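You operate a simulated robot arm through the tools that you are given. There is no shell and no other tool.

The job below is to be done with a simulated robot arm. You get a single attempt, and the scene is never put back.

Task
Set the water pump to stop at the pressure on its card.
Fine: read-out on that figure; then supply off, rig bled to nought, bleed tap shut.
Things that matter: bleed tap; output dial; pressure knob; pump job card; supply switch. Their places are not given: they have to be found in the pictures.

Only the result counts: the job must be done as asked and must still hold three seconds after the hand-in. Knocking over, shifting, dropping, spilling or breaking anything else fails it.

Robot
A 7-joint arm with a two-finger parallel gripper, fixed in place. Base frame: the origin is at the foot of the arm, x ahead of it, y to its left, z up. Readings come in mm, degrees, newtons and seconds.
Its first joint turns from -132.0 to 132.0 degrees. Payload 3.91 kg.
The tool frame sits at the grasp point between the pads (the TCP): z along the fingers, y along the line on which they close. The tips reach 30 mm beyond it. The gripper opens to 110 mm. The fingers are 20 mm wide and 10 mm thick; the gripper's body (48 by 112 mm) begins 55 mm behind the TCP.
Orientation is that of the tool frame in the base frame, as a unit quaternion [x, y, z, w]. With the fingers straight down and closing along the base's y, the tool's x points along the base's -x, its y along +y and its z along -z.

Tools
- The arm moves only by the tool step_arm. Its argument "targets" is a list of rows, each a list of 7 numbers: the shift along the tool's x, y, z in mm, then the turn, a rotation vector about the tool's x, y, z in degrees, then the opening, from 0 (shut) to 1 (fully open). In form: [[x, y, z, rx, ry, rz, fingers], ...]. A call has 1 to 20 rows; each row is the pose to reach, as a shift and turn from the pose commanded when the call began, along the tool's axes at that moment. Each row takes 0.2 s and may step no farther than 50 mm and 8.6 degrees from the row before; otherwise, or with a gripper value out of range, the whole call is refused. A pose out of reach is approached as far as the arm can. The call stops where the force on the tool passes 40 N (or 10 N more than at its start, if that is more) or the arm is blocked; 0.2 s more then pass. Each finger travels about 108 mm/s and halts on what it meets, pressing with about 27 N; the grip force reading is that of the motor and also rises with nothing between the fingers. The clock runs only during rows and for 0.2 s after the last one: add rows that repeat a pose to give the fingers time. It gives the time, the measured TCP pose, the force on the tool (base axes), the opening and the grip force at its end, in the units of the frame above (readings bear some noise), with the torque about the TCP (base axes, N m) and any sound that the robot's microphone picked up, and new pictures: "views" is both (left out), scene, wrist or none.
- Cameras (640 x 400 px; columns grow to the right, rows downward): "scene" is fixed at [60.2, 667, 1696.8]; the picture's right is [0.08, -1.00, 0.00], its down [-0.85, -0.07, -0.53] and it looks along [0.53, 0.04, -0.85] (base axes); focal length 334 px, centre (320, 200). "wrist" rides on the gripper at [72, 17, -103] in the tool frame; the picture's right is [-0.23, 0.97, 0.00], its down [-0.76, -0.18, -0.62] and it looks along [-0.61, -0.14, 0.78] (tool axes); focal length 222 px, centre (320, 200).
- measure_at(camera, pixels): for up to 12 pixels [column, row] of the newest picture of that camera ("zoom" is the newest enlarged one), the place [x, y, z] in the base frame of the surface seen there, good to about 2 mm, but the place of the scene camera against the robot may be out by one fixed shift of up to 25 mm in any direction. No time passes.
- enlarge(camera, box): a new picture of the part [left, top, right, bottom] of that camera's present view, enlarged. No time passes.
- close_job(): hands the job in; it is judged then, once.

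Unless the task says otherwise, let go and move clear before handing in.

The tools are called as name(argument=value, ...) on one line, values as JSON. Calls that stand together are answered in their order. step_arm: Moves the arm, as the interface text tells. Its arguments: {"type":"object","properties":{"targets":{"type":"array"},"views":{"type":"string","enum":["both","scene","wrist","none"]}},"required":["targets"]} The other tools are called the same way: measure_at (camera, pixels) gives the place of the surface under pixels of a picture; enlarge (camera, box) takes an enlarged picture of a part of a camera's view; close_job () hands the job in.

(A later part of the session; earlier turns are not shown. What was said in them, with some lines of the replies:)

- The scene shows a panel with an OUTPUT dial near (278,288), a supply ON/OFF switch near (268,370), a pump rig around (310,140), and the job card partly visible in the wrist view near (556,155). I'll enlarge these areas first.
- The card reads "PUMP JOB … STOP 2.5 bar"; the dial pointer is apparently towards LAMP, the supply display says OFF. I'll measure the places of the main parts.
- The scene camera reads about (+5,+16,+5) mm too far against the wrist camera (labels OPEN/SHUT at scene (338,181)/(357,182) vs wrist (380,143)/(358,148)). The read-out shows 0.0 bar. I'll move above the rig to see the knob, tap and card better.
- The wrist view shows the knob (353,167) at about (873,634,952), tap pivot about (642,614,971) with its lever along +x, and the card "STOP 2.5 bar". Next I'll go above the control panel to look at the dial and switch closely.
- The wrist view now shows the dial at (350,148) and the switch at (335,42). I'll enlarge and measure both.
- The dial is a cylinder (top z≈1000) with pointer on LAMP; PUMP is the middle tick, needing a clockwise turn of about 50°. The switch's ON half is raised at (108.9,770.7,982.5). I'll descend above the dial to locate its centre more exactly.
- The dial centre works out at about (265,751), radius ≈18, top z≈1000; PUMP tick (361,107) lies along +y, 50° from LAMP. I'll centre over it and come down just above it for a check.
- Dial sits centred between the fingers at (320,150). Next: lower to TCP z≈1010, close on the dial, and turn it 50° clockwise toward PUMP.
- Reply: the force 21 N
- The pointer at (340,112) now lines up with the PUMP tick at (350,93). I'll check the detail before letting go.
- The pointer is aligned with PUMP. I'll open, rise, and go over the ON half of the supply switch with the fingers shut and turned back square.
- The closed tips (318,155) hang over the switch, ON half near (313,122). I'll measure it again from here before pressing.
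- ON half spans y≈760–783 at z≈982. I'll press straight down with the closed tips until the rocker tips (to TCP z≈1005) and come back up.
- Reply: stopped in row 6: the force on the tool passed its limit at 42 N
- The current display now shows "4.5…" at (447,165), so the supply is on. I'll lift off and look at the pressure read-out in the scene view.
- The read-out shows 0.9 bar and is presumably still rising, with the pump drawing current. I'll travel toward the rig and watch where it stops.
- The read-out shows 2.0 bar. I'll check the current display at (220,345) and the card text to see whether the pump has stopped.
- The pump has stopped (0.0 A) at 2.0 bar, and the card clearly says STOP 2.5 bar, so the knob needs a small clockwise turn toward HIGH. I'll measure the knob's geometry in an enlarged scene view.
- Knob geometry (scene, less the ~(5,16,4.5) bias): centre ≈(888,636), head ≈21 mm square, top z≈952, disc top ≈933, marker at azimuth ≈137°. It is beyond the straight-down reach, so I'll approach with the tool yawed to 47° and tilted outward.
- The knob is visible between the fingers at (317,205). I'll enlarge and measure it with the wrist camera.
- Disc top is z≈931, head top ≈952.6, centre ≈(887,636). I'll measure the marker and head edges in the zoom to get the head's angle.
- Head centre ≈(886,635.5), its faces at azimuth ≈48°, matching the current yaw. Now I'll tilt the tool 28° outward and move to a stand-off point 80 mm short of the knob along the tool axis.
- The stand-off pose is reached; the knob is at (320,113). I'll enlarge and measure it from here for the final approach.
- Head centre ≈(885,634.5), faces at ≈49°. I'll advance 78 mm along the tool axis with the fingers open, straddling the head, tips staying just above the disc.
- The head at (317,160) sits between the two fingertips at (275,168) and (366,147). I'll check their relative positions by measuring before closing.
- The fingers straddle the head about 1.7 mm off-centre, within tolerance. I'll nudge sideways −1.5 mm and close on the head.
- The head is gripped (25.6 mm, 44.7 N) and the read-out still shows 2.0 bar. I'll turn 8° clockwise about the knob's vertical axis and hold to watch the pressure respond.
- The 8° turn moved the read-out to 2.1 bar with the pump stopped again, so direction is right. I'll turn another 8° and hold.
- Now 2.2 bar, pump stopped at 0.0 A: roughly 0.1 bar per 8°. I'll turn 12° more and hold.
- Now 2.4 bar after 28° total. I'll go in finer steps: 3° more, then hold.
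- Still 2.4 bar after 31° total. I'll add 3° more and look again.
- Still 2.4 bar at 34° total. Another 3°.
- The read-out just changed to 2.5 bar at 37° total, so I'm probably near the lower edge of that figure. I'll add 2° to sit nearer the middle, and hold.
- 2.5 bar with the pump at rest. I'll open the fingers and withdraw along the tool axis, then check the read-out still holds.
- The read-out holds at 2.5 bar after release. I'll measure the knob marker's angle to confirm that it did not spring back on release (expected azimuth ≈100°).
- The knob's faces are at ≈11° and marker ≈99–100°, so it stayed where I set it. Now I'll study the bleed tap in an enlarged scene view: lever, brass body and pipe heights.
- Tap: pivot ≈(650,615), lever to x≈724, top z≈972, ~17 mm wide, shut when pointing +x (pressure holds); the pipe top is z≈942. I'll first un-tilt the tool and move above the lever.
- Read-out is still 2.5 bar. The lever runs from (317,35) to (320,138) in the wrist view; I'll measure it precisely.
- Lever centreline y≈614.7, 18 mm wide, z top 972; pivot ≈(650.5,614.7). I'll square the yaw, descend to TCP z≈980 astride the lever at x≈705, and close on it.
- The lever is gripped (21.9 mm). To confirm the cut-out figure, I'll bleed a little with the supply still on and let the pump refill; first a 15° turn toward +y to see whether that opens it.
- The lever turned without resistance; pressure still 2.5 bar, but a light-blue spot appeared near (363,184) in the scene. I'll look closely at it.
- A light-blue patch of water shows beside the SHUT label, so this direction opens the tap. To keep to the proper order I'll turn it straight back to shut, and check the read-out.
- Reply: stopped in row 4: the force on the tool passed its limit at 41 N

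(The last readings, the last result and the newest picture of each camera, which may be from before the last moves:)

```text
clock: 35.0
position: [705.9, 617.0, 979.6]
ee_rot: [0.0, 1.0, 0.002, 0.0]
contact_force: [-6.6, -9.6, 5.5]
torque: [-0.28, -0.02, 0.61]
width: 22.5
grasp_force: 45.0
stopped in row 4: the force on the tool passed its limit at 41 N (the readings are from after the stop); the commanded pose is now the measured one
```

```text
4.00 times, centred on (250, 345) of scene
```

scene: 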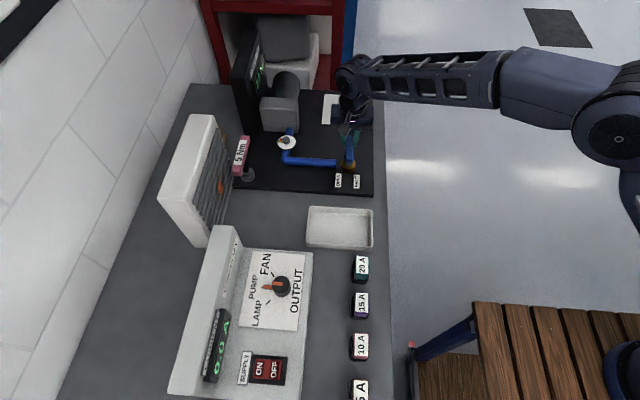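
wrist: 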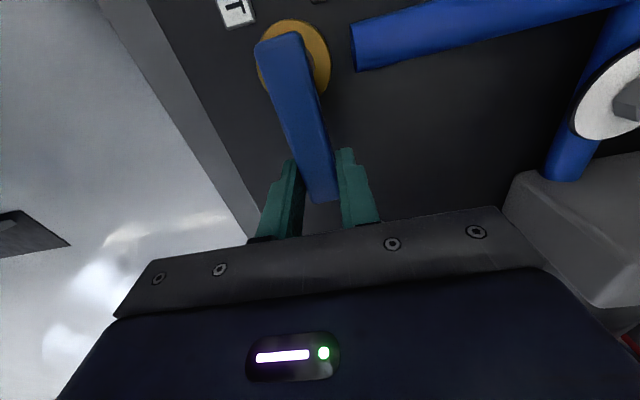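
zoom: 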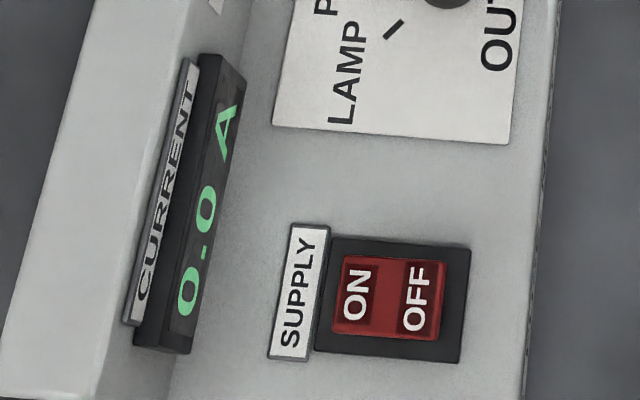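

The patch vanished once shut, so it only marks flow, and the read-out holds 2.5 bar. Since I hold the lever, I'll briefly open it 45° with the supply on so the pump must restart, then shut it and see where it cuts out.

step_arm(targets=[[0.5, 7.2, 0, 0, 0, -7.5, 0], [1.9, 14.2, 0, 0, 0, -15, 0], [4.2, 21, 0, 0, 0, -22.5, 0], [7.4, 27.5, 0, 0, 0, -30, 0], [11.4, 33.5, 0, 0, 0, -37.5, 0], [16.1, 38.9, 0, 0, 0, -45, 0], [16.1, 38.9, 0, 0, 0, -45, 0]])

enlarge(camera="scene", box=[235, 20, 295, 100])

enlarge(camera="scene", box=[310, 130, 390, 210])

enlarge(camera="scene", box=[190, 295, 310, 395])

```text
clock: 36.6
position: [690.1, 655.5, 979.1]
ee_rot: [-0.384, 0.923, 0.002, 0.0]
contact_force: [-12.0, -24.1, 7.0]
torque: [-0.81, 0.06, 0.53]
width: 21.7
grasp_force: 45.9
```

scene: 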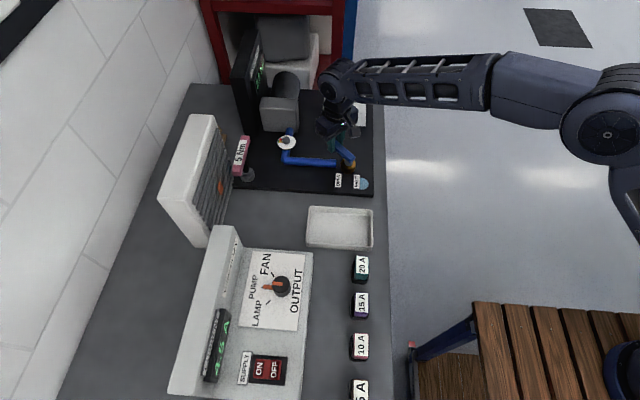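
wrist: 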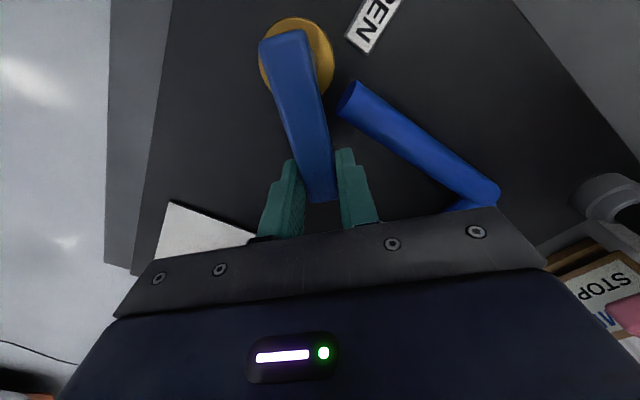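

```text
5.00 times, centred on (265, 60) of scene
```

zoom: 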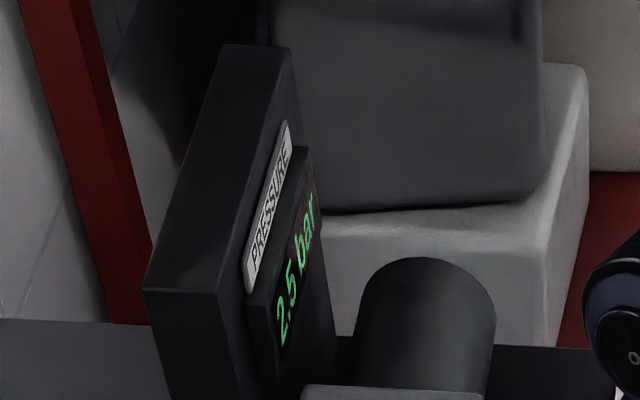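

```text
5.00 times, centred on (350, 170) of scene
```

zoom: 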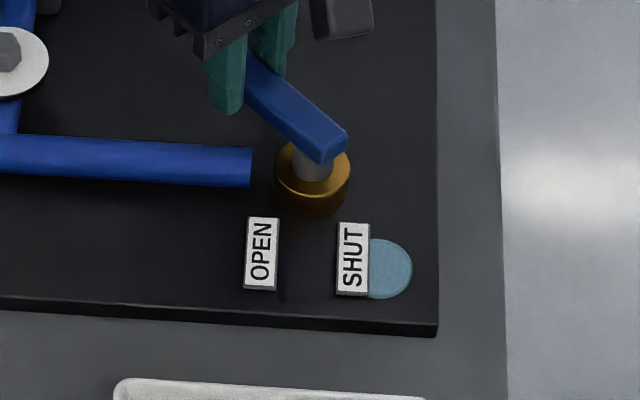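

```text
4.00 times, centred on (250, 345) of scene
```

zoom: 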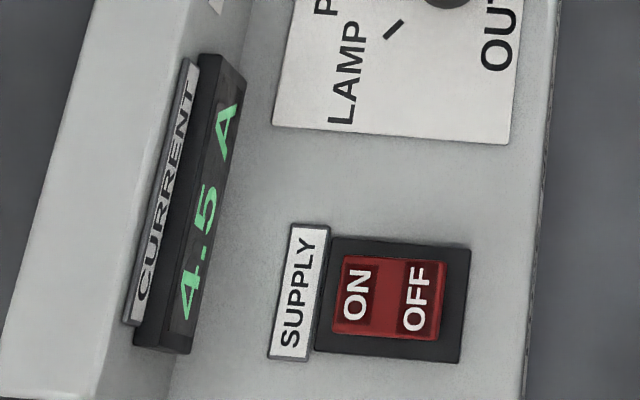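

With the tap at 45° the pump is running (4.5 A) and holding about 2.5 bar. Now I'll shut the tap again and see where the pump cuts out.

step_arm(targets=[[-4.7, -5.4, 0, 0, 0, 7.5, 0], [-4.7, -5.4, 0, 0, 0, 7.5, 0]], views="none")

```text
clock: 36.9
position: [691.9, 653.7, 978.3]
ee_rot: [-0.363, 0.932, 0.0, -0.003]
contact_force: [-6.4, -12.4, 10.5]
torque: [-1.16, 0.99, 0.27]
width: 22.0
grasp_force: 45.5
stopped in row 1: the force on the tool passed its limit at 45 N (the readings are from after the stop); the commanded pose is now the measured one
```

I gave that shift in the wrong axes (the tool is now yawed 43°) and it stopped harmlessly. I'll redo it along the proper arc in the current tool frame.

step_arm(targets=[[0.5, -7.3, 0, 0, 0, 7.5, 0], [1.9, -14.5, 0, 0, 0, 15, 0], [4.3, -21.4, 0, 0, 0, 22.5, 0], [7.5, -28, 0, 0, 0, 30, 0], [11.6, -34.1, 0, 0, 0, 37.5, 0], [13.7, -36.7, 0, 0, 0, 41, 0], [13.7, -36.7, 0, 0, 0, 41, 0], [13.7, -36.7, 0, 0, 0, 41, 0], [13.7, -36.7, 0, 0, 0, 41, 0]])

enlarge(camera="scene", box=[235, 20, 295, 100])

enlarge(camera="scene", box=[310, 130, 390, 210])

enlarge(camera="scene", box=[190, 295, 310, 395])

```text
clock: 38.9
position: [707.2, 618.0, 978.7]
ee_rot: [-0.015, 1.0, 0.0, -0.001]
contact_force: [9.5, -19.4, 20.7]
torque: [-0.24, -0.55, 1.09]
width: 22.1
grasp_force: 45.2
```

scene: 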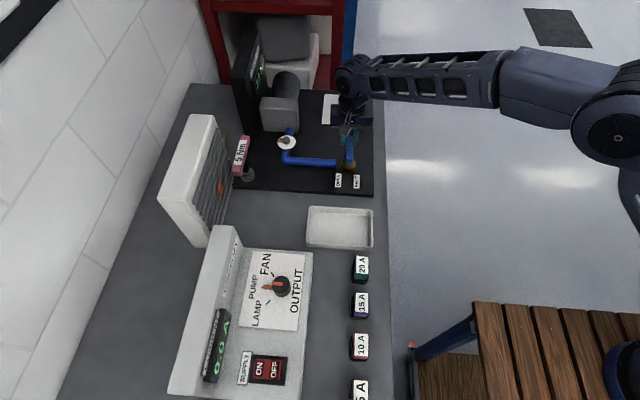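
wrist: 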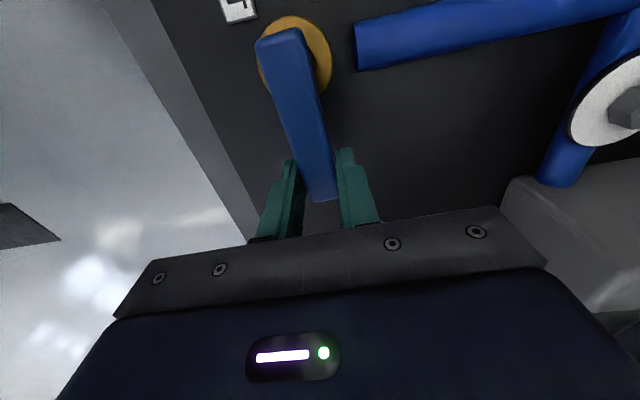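

```text
5.00 times, centred on (265, 60) of scene
```

zoom: 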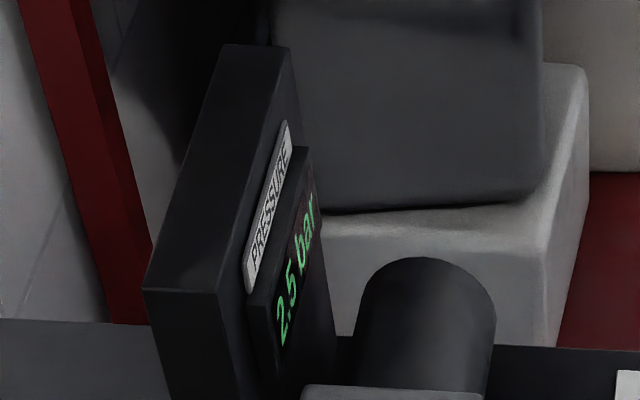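

```text
5.00 times, centred on (350, 170) of scene
```

zoom: 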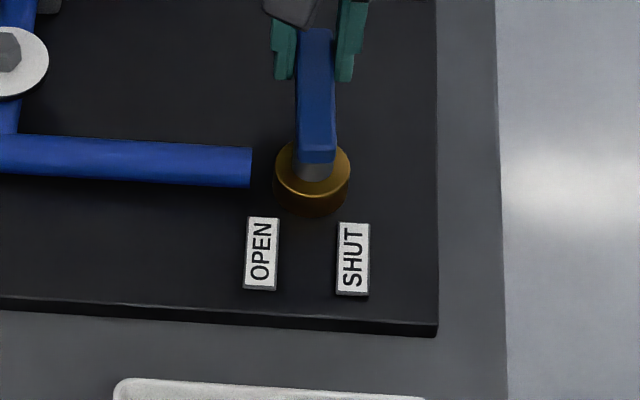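

```text
4.00 times, centred on (250, 345) of scene
```

zoom: 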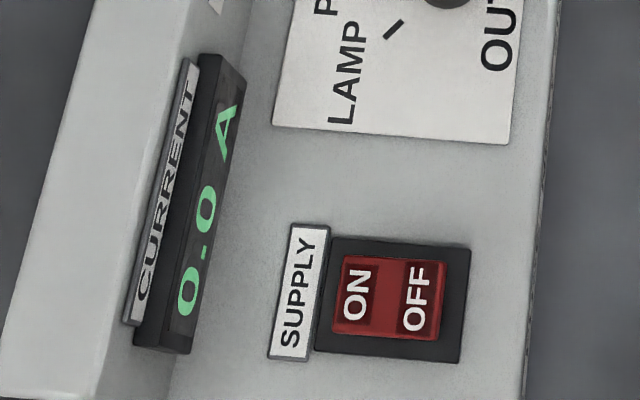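

Verified: after refilling the pump cut out at 2.5 bar (0.0 A) and the tap is shut with no flow patch. Now I'll release the lever, rise, and travel above the OFF half of the supply switch with fingers closed.

step_arm(targets=[[0, 0, 0, 0, 0, 0, 0.3], [0, 0, 0, 0, 0, 0, 0.5], [0, 0, -50, 0, 0, 0, 0.5], [0, 0, -100, 0, 0, 0, 0.5], [0, 0, -150, 0, 0, 0, 0.5], [45.85, 10.7, -150, 0, 0, 1.7, 0.3], [91.7, 21.4, -150, 0, 0, 1.7, 0], [137.55, 32.1, -150, 0, 0, 1.7, 0], [183.4, 42.8, -150, 0, 0, 1.7, 0], [229.25, 53.5, -150, 0, 0, 1.7, 0], [275.1, 64.2, -150, 0, 0, 1.7, 0], [320.95, 74.9, -150, 0, 0, 1.7, 0], [366.8, 85.6, -150, 0, 0, 1.7, 0], [412.65, 96.3, -150, 0, 0, 1.7, 0], [458.5, 107, -150, 0, 0, 1.7, 0], [504.35, 117.7, -150, 0, 0, 1.7, 0], [550.2, 128.4, -150, 0, 0, 1.7, 0], [596, 139, -150, 0, 0, 1.7, 0], [596, 139, -110, 0, 0, 1.7, 0]])

```text
clock: 42.9
position: [105.4, 739.8, 1089.3]
ee_rot: [0.0, 1.0, 0.0, -0.002]
contact_force: [0.7, 0.4, 0.7]
torque: [0.05, 0.02, -0.01]
width: 0.0
grasp_force: 26.9
```

scene: 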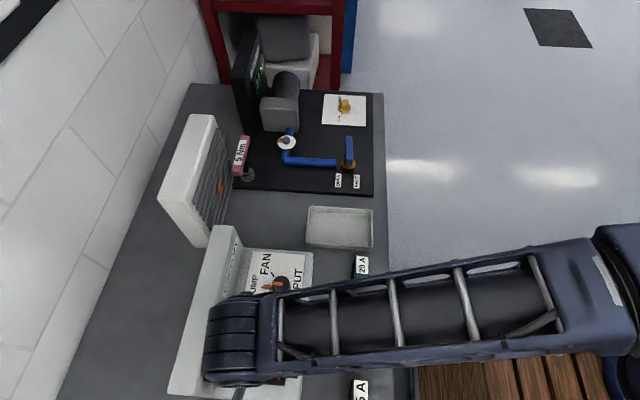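
wrist: 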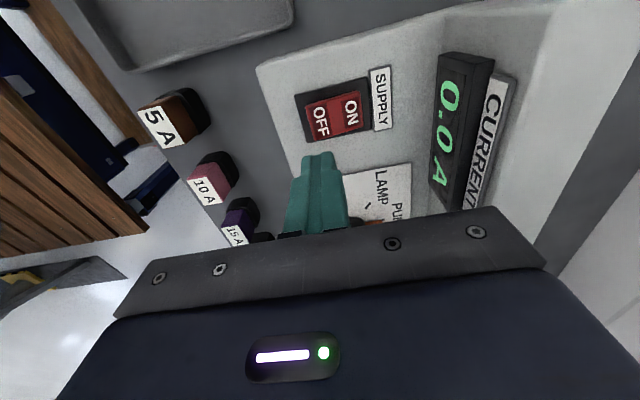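

The gripper is above the switch; OFF half at (320,122). I'll measure it, and check read-out and lever in the now clear scene view.

measure_at(camera="wrist", pixels=[[320, 122], [312, 123], [352, 112], [335, 117], [320, 110], [324, 134]])

enlarge(camera="scene", box=[235, 20, 295, 100])

enlarge(camera="scene", box=[310, 80, 390, 210])

```text
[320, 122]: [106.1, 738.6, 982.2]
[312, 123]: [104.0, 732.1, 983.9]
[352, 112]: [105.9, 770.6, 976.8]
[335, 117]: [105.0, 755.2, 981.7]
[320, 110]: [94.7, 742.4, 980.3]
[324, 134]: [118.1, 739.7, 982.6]
```

```text
5.00 times, centred on (265, 60) of scene
```

zoom: 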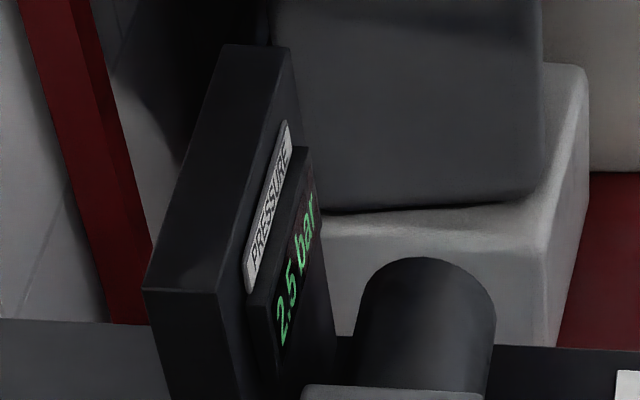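

```text
3.08 times, centred on (350, 145) of scene
```

zoom: 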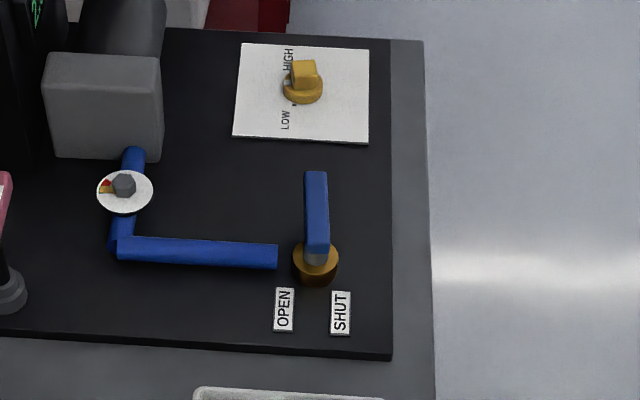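

Everything holds at 2.5 bar; OFF half is at (106,738.6,982). I'll press it straight down.

step_arm(targets=[[0, -1, 40, 0, 0, 0, 0], [0, -1, 70, 0, 0, 0, 0], [0, -1, 75, 0, 0, 0, 0], [0, -1, 79, 0, 0, 0, 0], [0, -1, 83, 0, 0, 0, 0], [0, -1, 85, 0, 0, 0, 0]])

```text
clock: 44.3
position: [106.9, 737.4, 1007.3]
ee_rot: [-0.001, 1.0, 0.0, -0.002]
contact_force: [-2.1, -22.8, 32.3]
torque: [-0.39, 0.02, 0.0]
width: 0.0
grasp_force: 27.0
```

scene: 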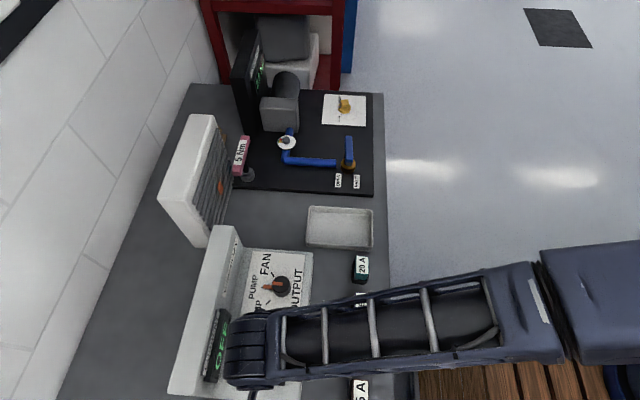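
wrist: 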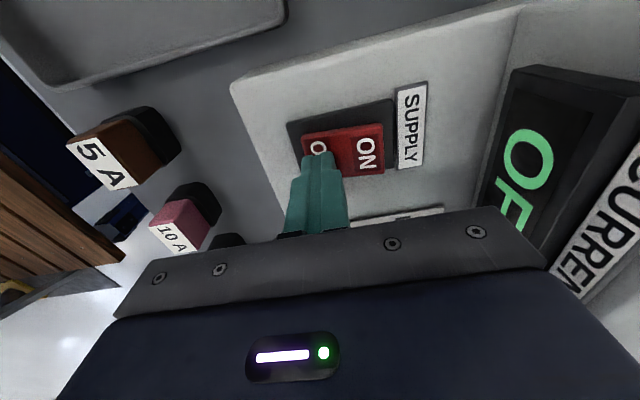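

The display now reads OFF. I'll lift off and travel back to above the tap lever with the fingers opening.

step_arm(targets=[[0, 0, -40, 0, 0, 0, 0], [0, 0, -85, 0, 0, 0, 0], [0, 0, -120, 0, 0, 0, 0], [-46, -9.4, -120, 0, 0, 0, 0], [-92, -18.8, -120, 0, 0, 0, 0.2], [-138, -28.2, -120, 0, 0, 0, 0.4], [-184, -37.6, -120, 0, 0, 0, 0.5], [-230, -47, -120, 0, 0, 0, 0.5], [-276, -56.4, -120, 0, 0, 0, 0.5], [-322, -65.8, -120, 0, 0, 0, 0.5], [-368, -75.2, -120, 0, 0, 0, 0.5], [-414, -84.6, -120, 0, 0, 0, 0.5], [-460, -94, -120, 0, 0, 0, 0.5], [-506, -103.4, -120, 0, 0, 0, 0.5], [-552, -112.8, -120, 0, 0, 0, 0.5], [-598.5, -122.3, -120, 0, 0, 0, 0.5], [-598.5, -122.3, -80, 0, 0, 0, 0.5], [-598.5, -122.3, -80, 0, 0, 0, 0.5]])

enlarge(camera="scene", box=[190, 295, 310, 395])

enlarge(camera="scene", box=[235, 20, 295, 100])

measure_at(camera="wrist", pixels=[[320, 132], [319, 90], [317, 60], [312, 120], [328, 120]])

```text
clock: 48.1
position: [705.2, 617.0, 1080.1]
ee_rot: [0.001, 1.0, -0.001, -0.002]
contact_force: [0.2, 0.1, 0.4]
torque: [0.01, 0.0, 0.03]
width: 55.1
grasp_force: 0.0
```

scene: 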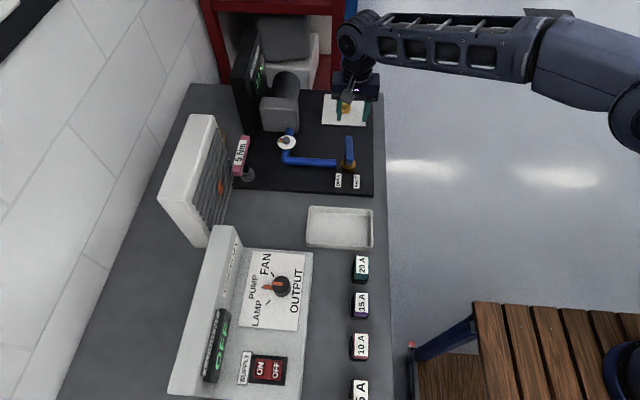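
wrist: 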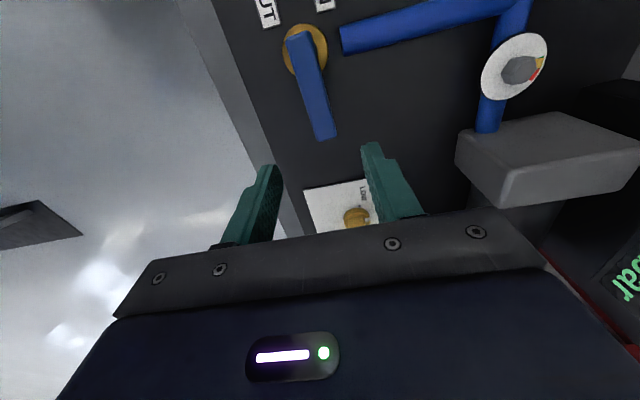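

```text
4.00 times, centred on (250, 345) of scene
```

zoom: 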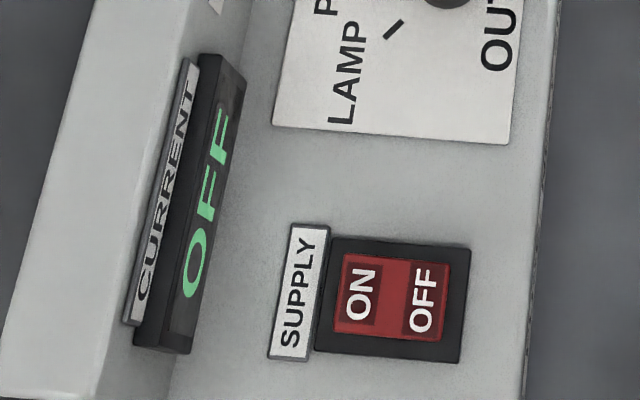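

```text
5.00 times, centred on (265, 60) of scene
```

zoom: 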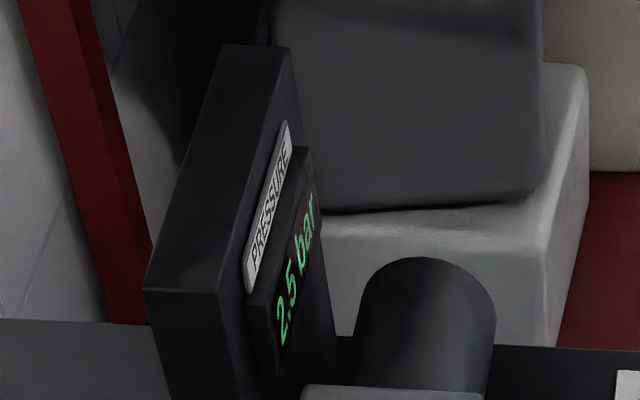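

```text
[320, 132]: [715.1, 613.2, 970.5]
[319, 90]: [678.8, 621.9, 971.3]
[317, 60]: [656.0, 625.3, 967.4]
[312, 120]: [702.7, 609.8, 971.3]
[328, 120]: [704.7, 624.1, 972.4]
```

Supply is OFF (rocker back), pressure 2.5 bar trapped, lever shut. I'll descend astride the lever, close, and open the tap along its arc to bleed.

step_arm(targets=[[0, -1.5, 35, 0, 0, 0, 0.5], [0, -1.5, 70, 0, 0, 0, 0.5], [0, -1.5, 93, 0, 0, 0, 0.5], [0, -1.5, 100, 0, 0, 0, 0.5], [0, -1.5, 100, 0, 0, 0, 0.3], [0, -1.5, 100, 0, 0, 0, 0], [0, -1.5, 100, 0, 0, 0, 0], [0.5, 5.7, 100, 0, 0, -7.5, 0], [1.9, 12.7, 100, 0, 0, -15, 0], [4.2, 19.5, 100, 0, 0, -22.5, 0], [7.4, 26, 100, 0, 0, -30, 0], [11.4, 32, 100, 0, 0, -37.5, 0], [16.1, 37.4, 100, 0, 0, -45, 0], [16.1, 37.4, 100, 0, 0, -45, 0]])

enlarge(camera="scene", box=[235, 20, 295, 100])

enlarge(camera="scene", box=[310, 130, 390, 210])

```text
clock: 51.1
position: [688.7, 653.9, 981.9]
ee_rot: [-0.383, 0.924, 0.0, -0.003]
contact_force: [-10.0, -8.8, -17.5]
torque: [-0.1, 0.12, -0.01]
width: 21.6
grasp_force: 44.8
```

scene: 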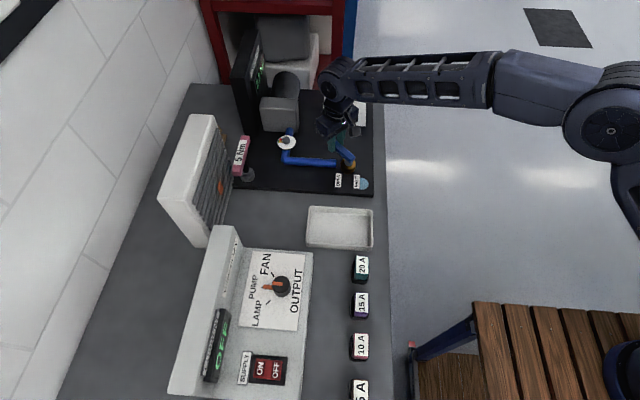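
wrist: 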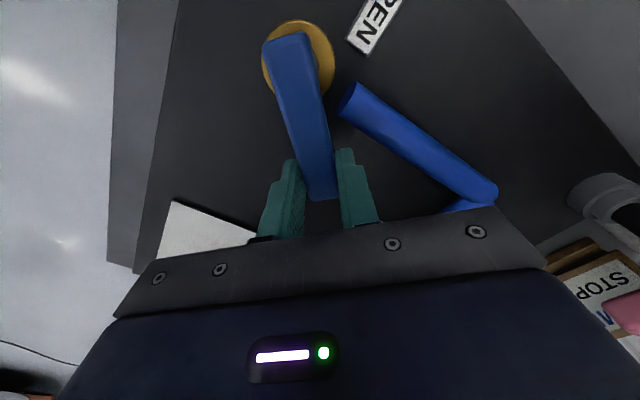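

```text
5.00 times, centred on (265, 60) of scene
```

zoom: 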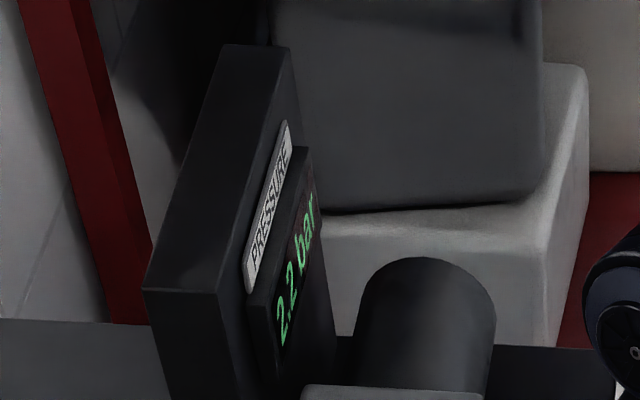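

```text
5.00 times, centred on (350, 170) of scene
```

zoom: 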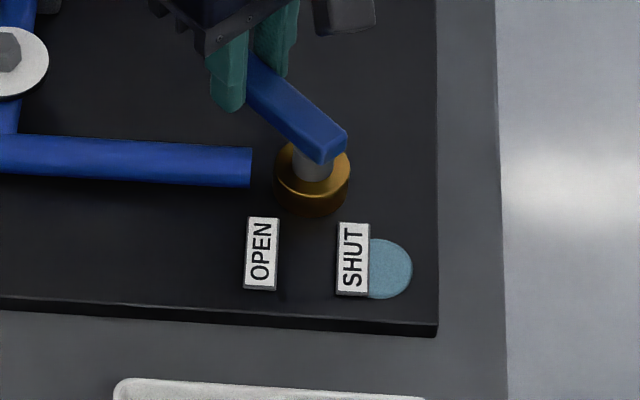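

Pressure is falling (2.2 bar, flow patch visible). I'll hold the tap open at 45° and let it bleed.

step_arm(targets=[[0, 0, 0, 0, 0, 0, 0], [0, 0, 0, 0, 0, 0, 0], [0, 0, 0, 0, 0, 0, 0], [0, 0, 0, 0, 0, 0, 0], [0, 0, 0, 0, 0, 0, 0], [0, 0, 0, 0, 0, 0, 0], [0, 0, 0, 0, 0, 0, 0], [0, 0, 0, 0, 0, 0, 0], [0, 0, 0, 0, 0, 0, 0], [0, 0, 0, 0, 0, 0, 0], [0, 0, 0, 0, 0, 0, 0], [0, 0, 0, 0, 0, 0, 0], [0, 0, 0, 0, 0, 0, 0], [0, 0, 0, 0, 0, 0, 0], [0, 0, 0, 0, 0, 0, 0], [0, 0, 0, 0, 0, 0, 0], [0, 0, 0, 0, 0, 0, 0], [0, 0, 0, 0, 0, 0, 0], [0, 0, 0, 0, 0, 0, 0], [0, 0, 0, 0, 0, 0, 0]], views="scene")

enlarge(camera="scene", box=[235, 20, 295, 100])

```text
clock: 54.5
position: [690.4, 654.8, 982.5]
ee_rot: [-0.383, 0.924, -0.001, -0.003]
contact_force: [3.0, 4.0, -1.0]
torque: [-0.25, 0.17, -0.04]
width: 21.6
grasp_force: 45.7
stopped in row 16: the force on the tool passed its limit at 40 N (the readings are from after the stop); the commanded pose is now the measured one
```

scene: 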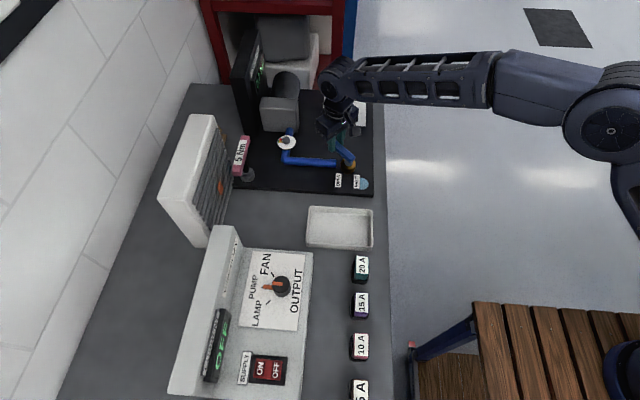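

```text
5.00 times, centred on (265, 60) of scene
```

zoom: 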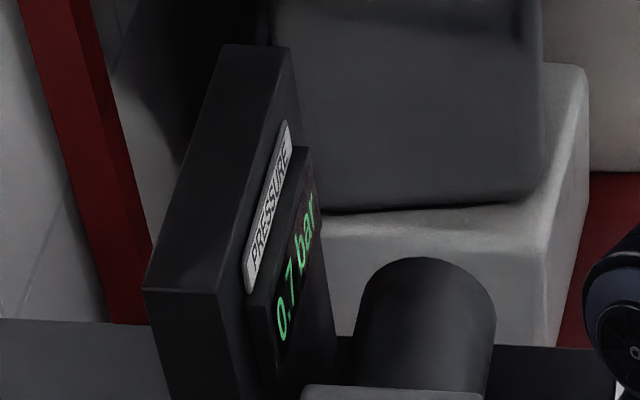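

Now 0.7 bar and still falling. I'll keep holding the tap open.

step_arm(targets=[[0, 0, 0, 0, 0, 0, 0], [0, 0, 0, 0, 0, 0, 0], [0, 0, 0, 0, 0, 0, 0], [0, 0, 0, 0, 0, 0, 0], [0, 0, 0, 0, 0, 0, 0], [0, 0, 0, 0, 0, 0, 0], [0, 0, 0, 0, 0, 0, 0], [0, 0, 0, 0, 0, 0, 0], [0, 0, 0, 0, 0, 0, 0], [0, 0, 0, 0, 0, 0, 0], [0, 0, 0, 0, 0, 0, 0], [0, 0, 0, 0, 0, 0, 0], [0, 0, 0, 0, 0, 0, 0], [0, 0, 0, 0, 0, 0, 0], [0, 0, 0, 0, 0, 0, 0]], views="scene")

enlarge(camera="scene", box=[235, 20, 295, 100])

enlarge(camera="scene", box=[310, 130, 390, 210])

```text
clock: 57.7
position: [689.4, 655.3, 982.2]
ee_rot: [-0.383, 0.924, 0.001, -0.002]
contact_force: [1.5, 3.5, -3.5]
torque: [-0.03, -0.12, -0.06]
width: 21.5
grasp_force: 45.3
```

scene: 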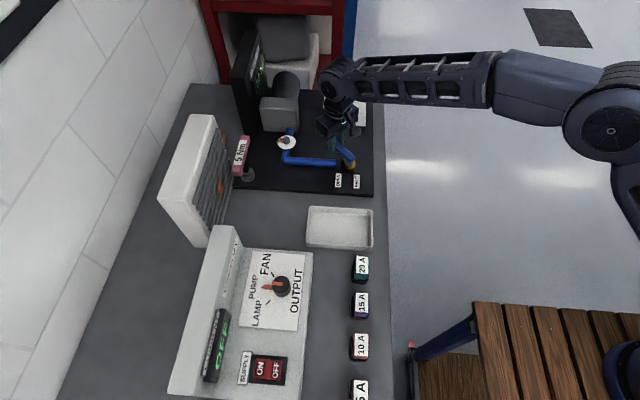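

```text
5.00 times, centred on (265, 60) of scene
```

zoom: 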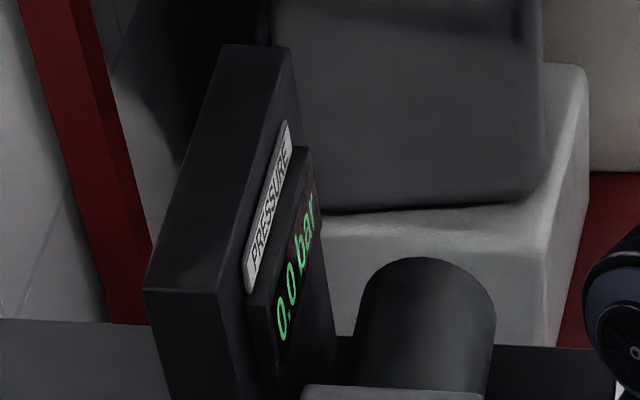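

```text
5.00 times, centred on (350, 170) of scene
```

zoom: 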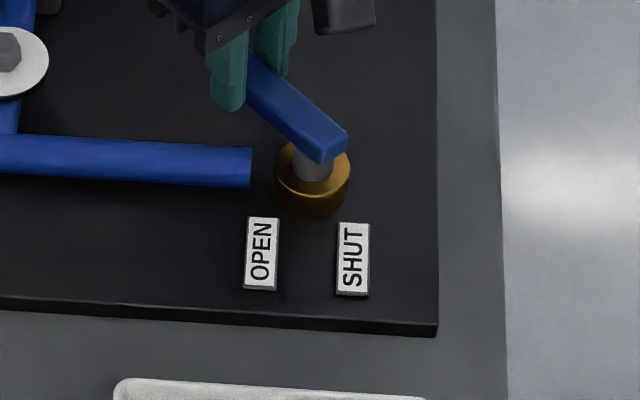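

0.0 bar and the flow patch is gone. I'll turn the lever back along its arc to the shut stop.

step_arm(targets=[[0, 0, 0, 0, 0, 0, 0], [0, 0, 0, 0, 0, 0, 0], [0.5, -7.3, 0, 0, 0, 7.5, 0], [1.9, -14.5, 0, 0, 0, 15, 0], [4.3, -21.4, 0, 0, 0, 22.5, 0], [7.5, -28, 0, 0, 0, 30, 0], [11.6, -34.1, 0, 0, 0, 37.5, 0], [14.4, -37.5, 0, 0, 0, 42, 0], [15.7, -38.9, 0, 0, 0, 44, 0], [16.4, -39.8, 0, 0, 0, 45, 0], [16.8, -40.6, 0, 0, 0, 45.5, 0]])

enlarge(camera="scene", box=[310, 130, 390, 210])

enlarge(camera="scene", box=[235, 20, 295, 100])

```text
clock: 60.1
position: [706.6, 614.8, 982.3]
ee_rot: [0.003, 1.0, -0.001, -0.003]
contact_force: [-9.0, 7.4, -3.8]
torque: [0.44, 1.1, 0.36]
width: 21.6
grasp_force: 45.1
```

scene: 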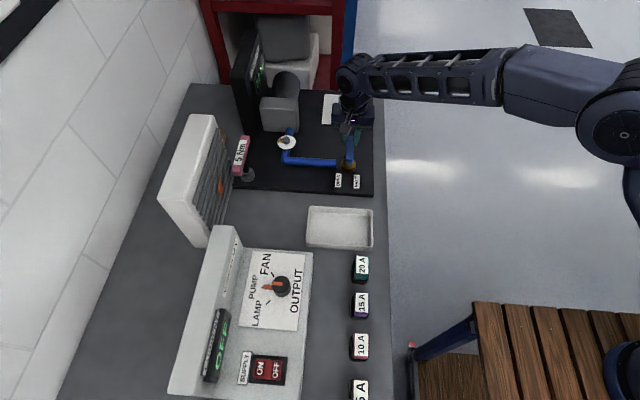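
wrist: 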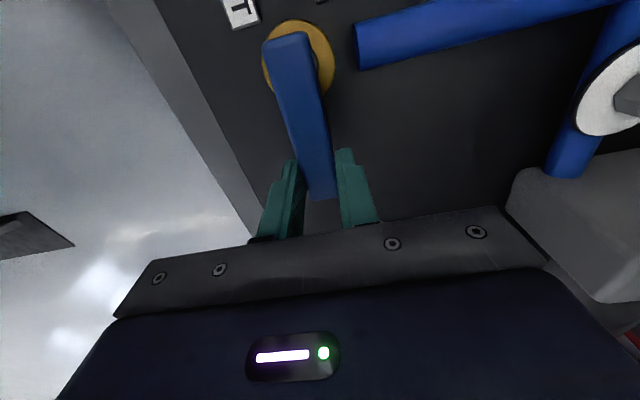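

```text
5.00 times, centred on (350, 170) of scene
```

zoom: 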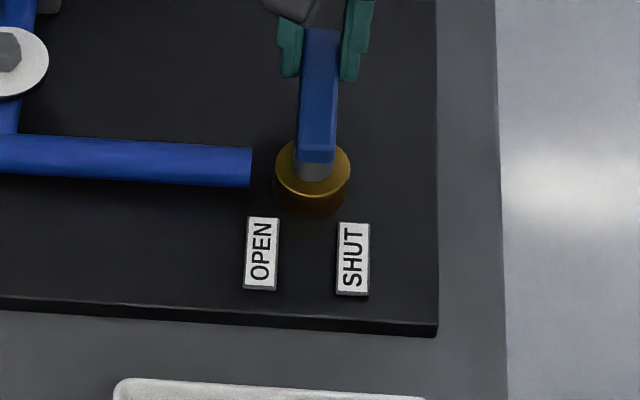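

```text
5.00 times, centred on (265, 60) of scene
```

zoom: 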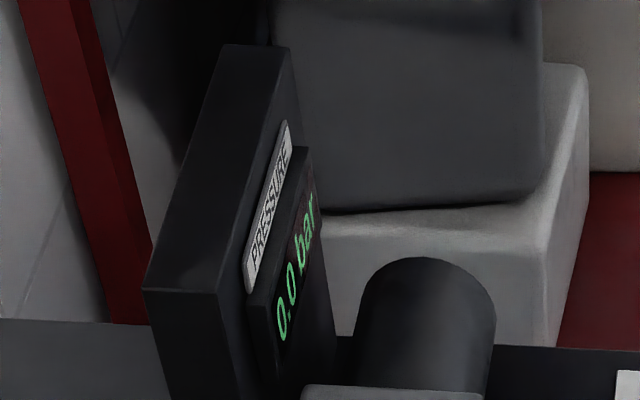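

The lever is back where it was at the start (tip at 350 px in the scene), 0.0 bar. I'll press it gently 2 mm further to be sure it is against the shut stop.

step_arm(targets=[[0, -1, 0, 0, 0, 1, 0], [0, -2, 0, 0, 0, 2, 0]], views="none")

```text
clock: 60.7
position: [706.7, 613.4, 982.1]
ee_rot: [0.021, 1.0, -0.002, -0.002]
contact_force: [-4.3, 24.1, -8.2]
torque: [0.58, -0.07, 1.17]
width: 22.0
grasp_force: 44.8
```

The force rose to 24 N against the shut stop, so the tap is fully shut. I'll ease back, open the fingers, lift clear, and inspect everything.

step_arm(targets=[[0, 1, 0, 0, 0, -1, 0.1], [0, 1, 0, 0, 0, -1, 0.3], [0, 1, 0, 0, 0, -1, 0.5], [0, 1, 0, 0, 0, -1, 0.5], [0, 1, -45, 0, 0, -1, 0.5], [0, 1, -95, 0, 0, -1, 0.5], [0, 1, -145, 0, 0, -1, 0.5], [40, -20, -185, 0, 0, -1, 0.5], [80, -40, -200, 0, 0, -1, 0.5], [120, -60, -200, 0, 0, -1, 0.5]])

enlarge(camera="scene", box=[310, 80, 390, 210])

enlarge(camera="scene", box=[235, 20, 295, 100])

enlarge(camera="scene", box=[160, 220, 400, 400])

enlarge(camera="scene", box=[325, 88, 365, 128])

```text
refused: row 8 steps farther than a row can; nothing moved
```

```text
3.08 times, centred on (350, 145) of scene
```

zoom: 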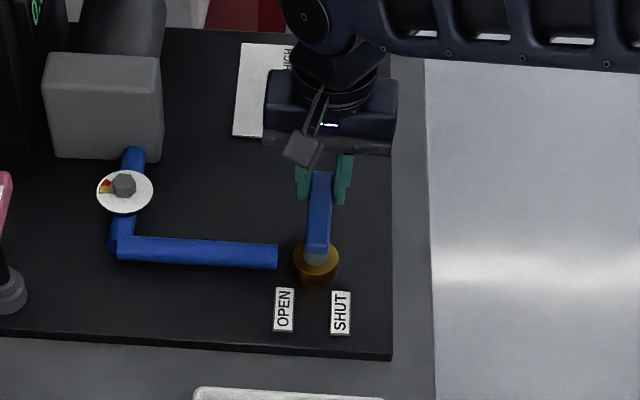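

```text
5.00 times, centred on (265, 60) of scene
```

zoom: 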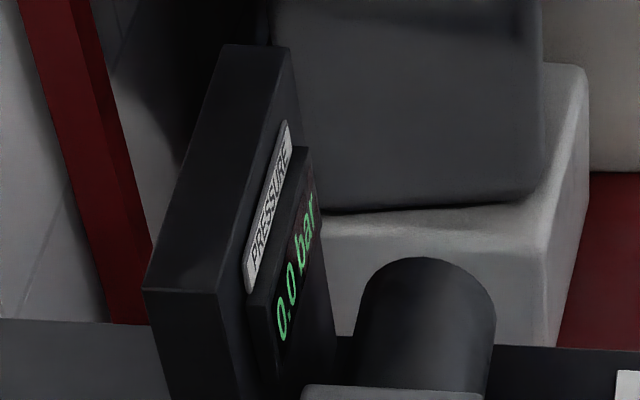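

```text
2.22 times, centred on (280, 310) of scene
```

zoom: 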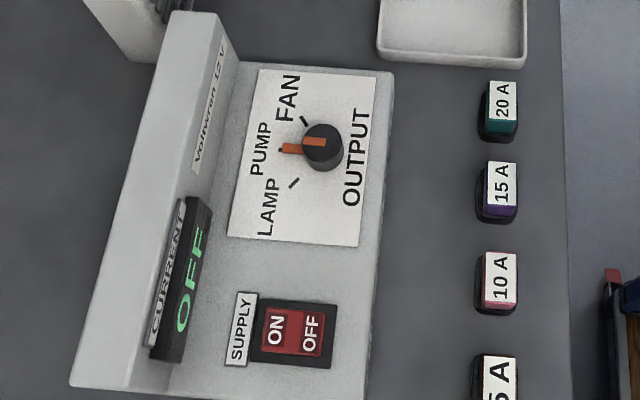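

```text
10.00 times, centred on (345, 108) of scene
```

zoom: 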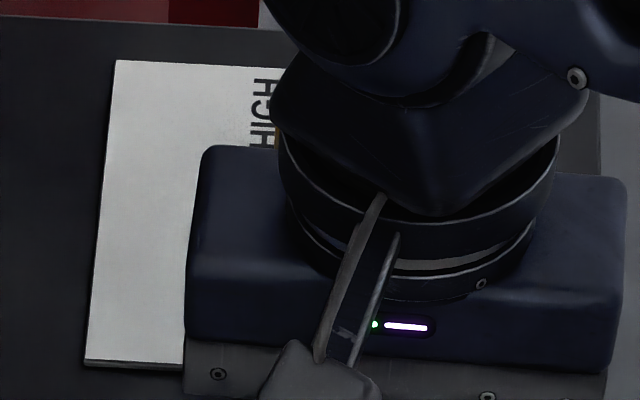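

The call was refused for one over-long step and nothing moved; read-out 0.0 bar, supply OFF, dial on PUMP. I'll repeat the release with shorter steps.

step_arm(targets=[[0, 1, 0, 0, 0, -1, 0.1], [0, 1, 0, 0, 0, -1, 0.3], [0, 1, 0, 0, 0, -1, 0.5], [0, 1, 0, 0, 0, -1, 0.5], [0, 1, -40, 0, 0, -1, 0.5], [0, 1, -80, 0, 0, -1, 0.5], [0, 1, -120, 0, 0, -1, 0.5], [0, 1, -160, 0, 0, -1, 0.5], [35, -15, -185, 0, 0, -1, 0.5], [70, -35, -205, 0, 0, -1, 0.5], [105, -55, -225, 0, 0, -1, 0.5], [145, -75, -225, 0, 0, -1, 0.5]])

enlarge(camera="scene", box=[310, 80, 390, 210])

enlarge(camera="scene", box=[235, 20, 295, 100])

enlarge(camera="scene", box=[325, 88, 365, 128])

```text
clock: 63.3
position: [558.9, 542.2, 1208.0]
ee_rot: [0.013, 1.0, -0.002, -0.002]
contact_force: [0.3, 1.3, -0.4]
torque: [-0.02, 0.04, 0.0]
width: 55.0
grasp_force: 0.0
```

scene: 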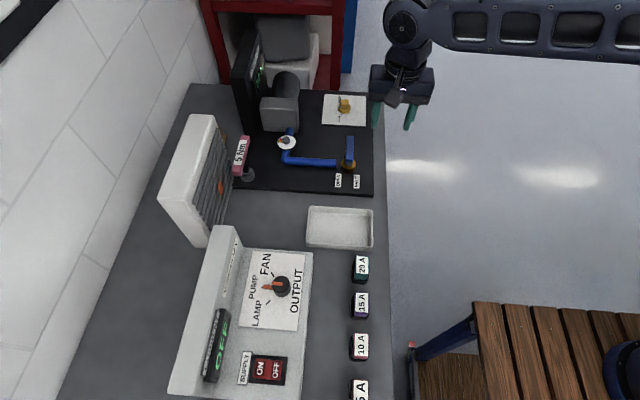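
wrist: 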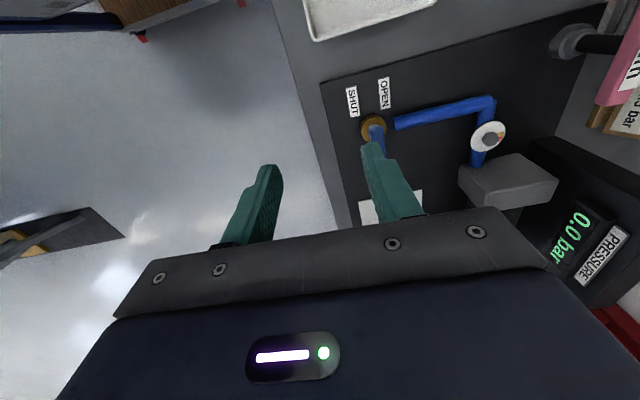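

```text
3.08 times, centred on (350, 145) of scene
```

zoom: 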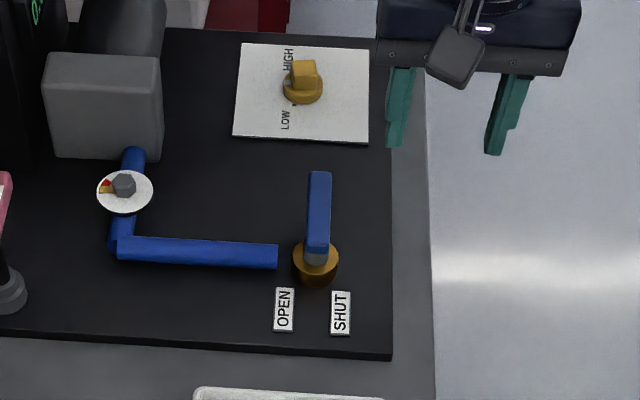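

```text
5.00 times, centred on (265, 60) of scene
```

zoom: 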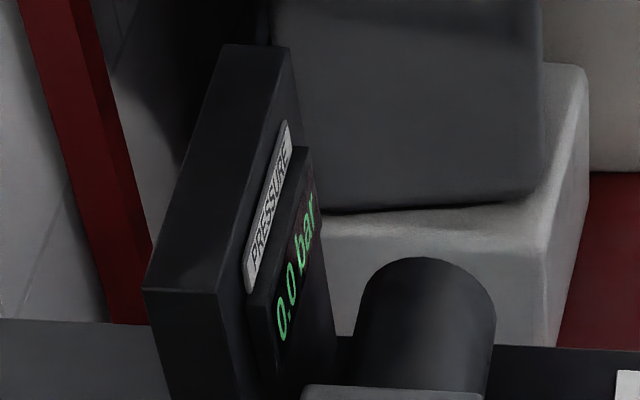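

```text
10.00 times, centred on (345, 108) of scene
```

zoom: 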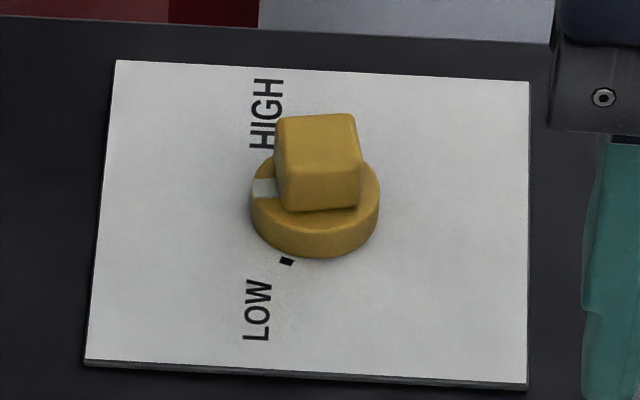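

The arm is clear. The read-out is 0.0 bar, the tap lever is at its shut stop with no flow patch, the supply display reads OFF, and the knob marker hasn't moved from the setting where the pump cut out at 2.5 bar. Handing in.

close_job()

```text
The job is handed in.
```

The water pump is now set to stop at 2.5 bar, the figure on its card, and the job is handed in. I haven't seen the verdict.

- **Pressure:** I turned the output dial to PUMP, switched the supply on and turned the pressure knob until the read-out showed 2.5 bar with the pump stopped.
- **Check:** With the supply still on, I opened the bleed tap twice: 15° and straight back, then 45° so the pump had to run. After I shut it the second time, the pump stopped at 2.5 bar again.
- **Water:** Each time the tap was open, a light-blue patch showed beside the SHUT label. It was gone once the tap was shut or the pressure reached zero.
- **Final state:** The supply is off, the read-out shows 0.0 bar and the bleed tap is against its shut stop. The output dial is still on PUMP, and the arm has let go and moved clear.

During the check, one move of the tap lever went in the wrong direction. The force limit stopped it at 45 N, and I saw no damage afterwards.
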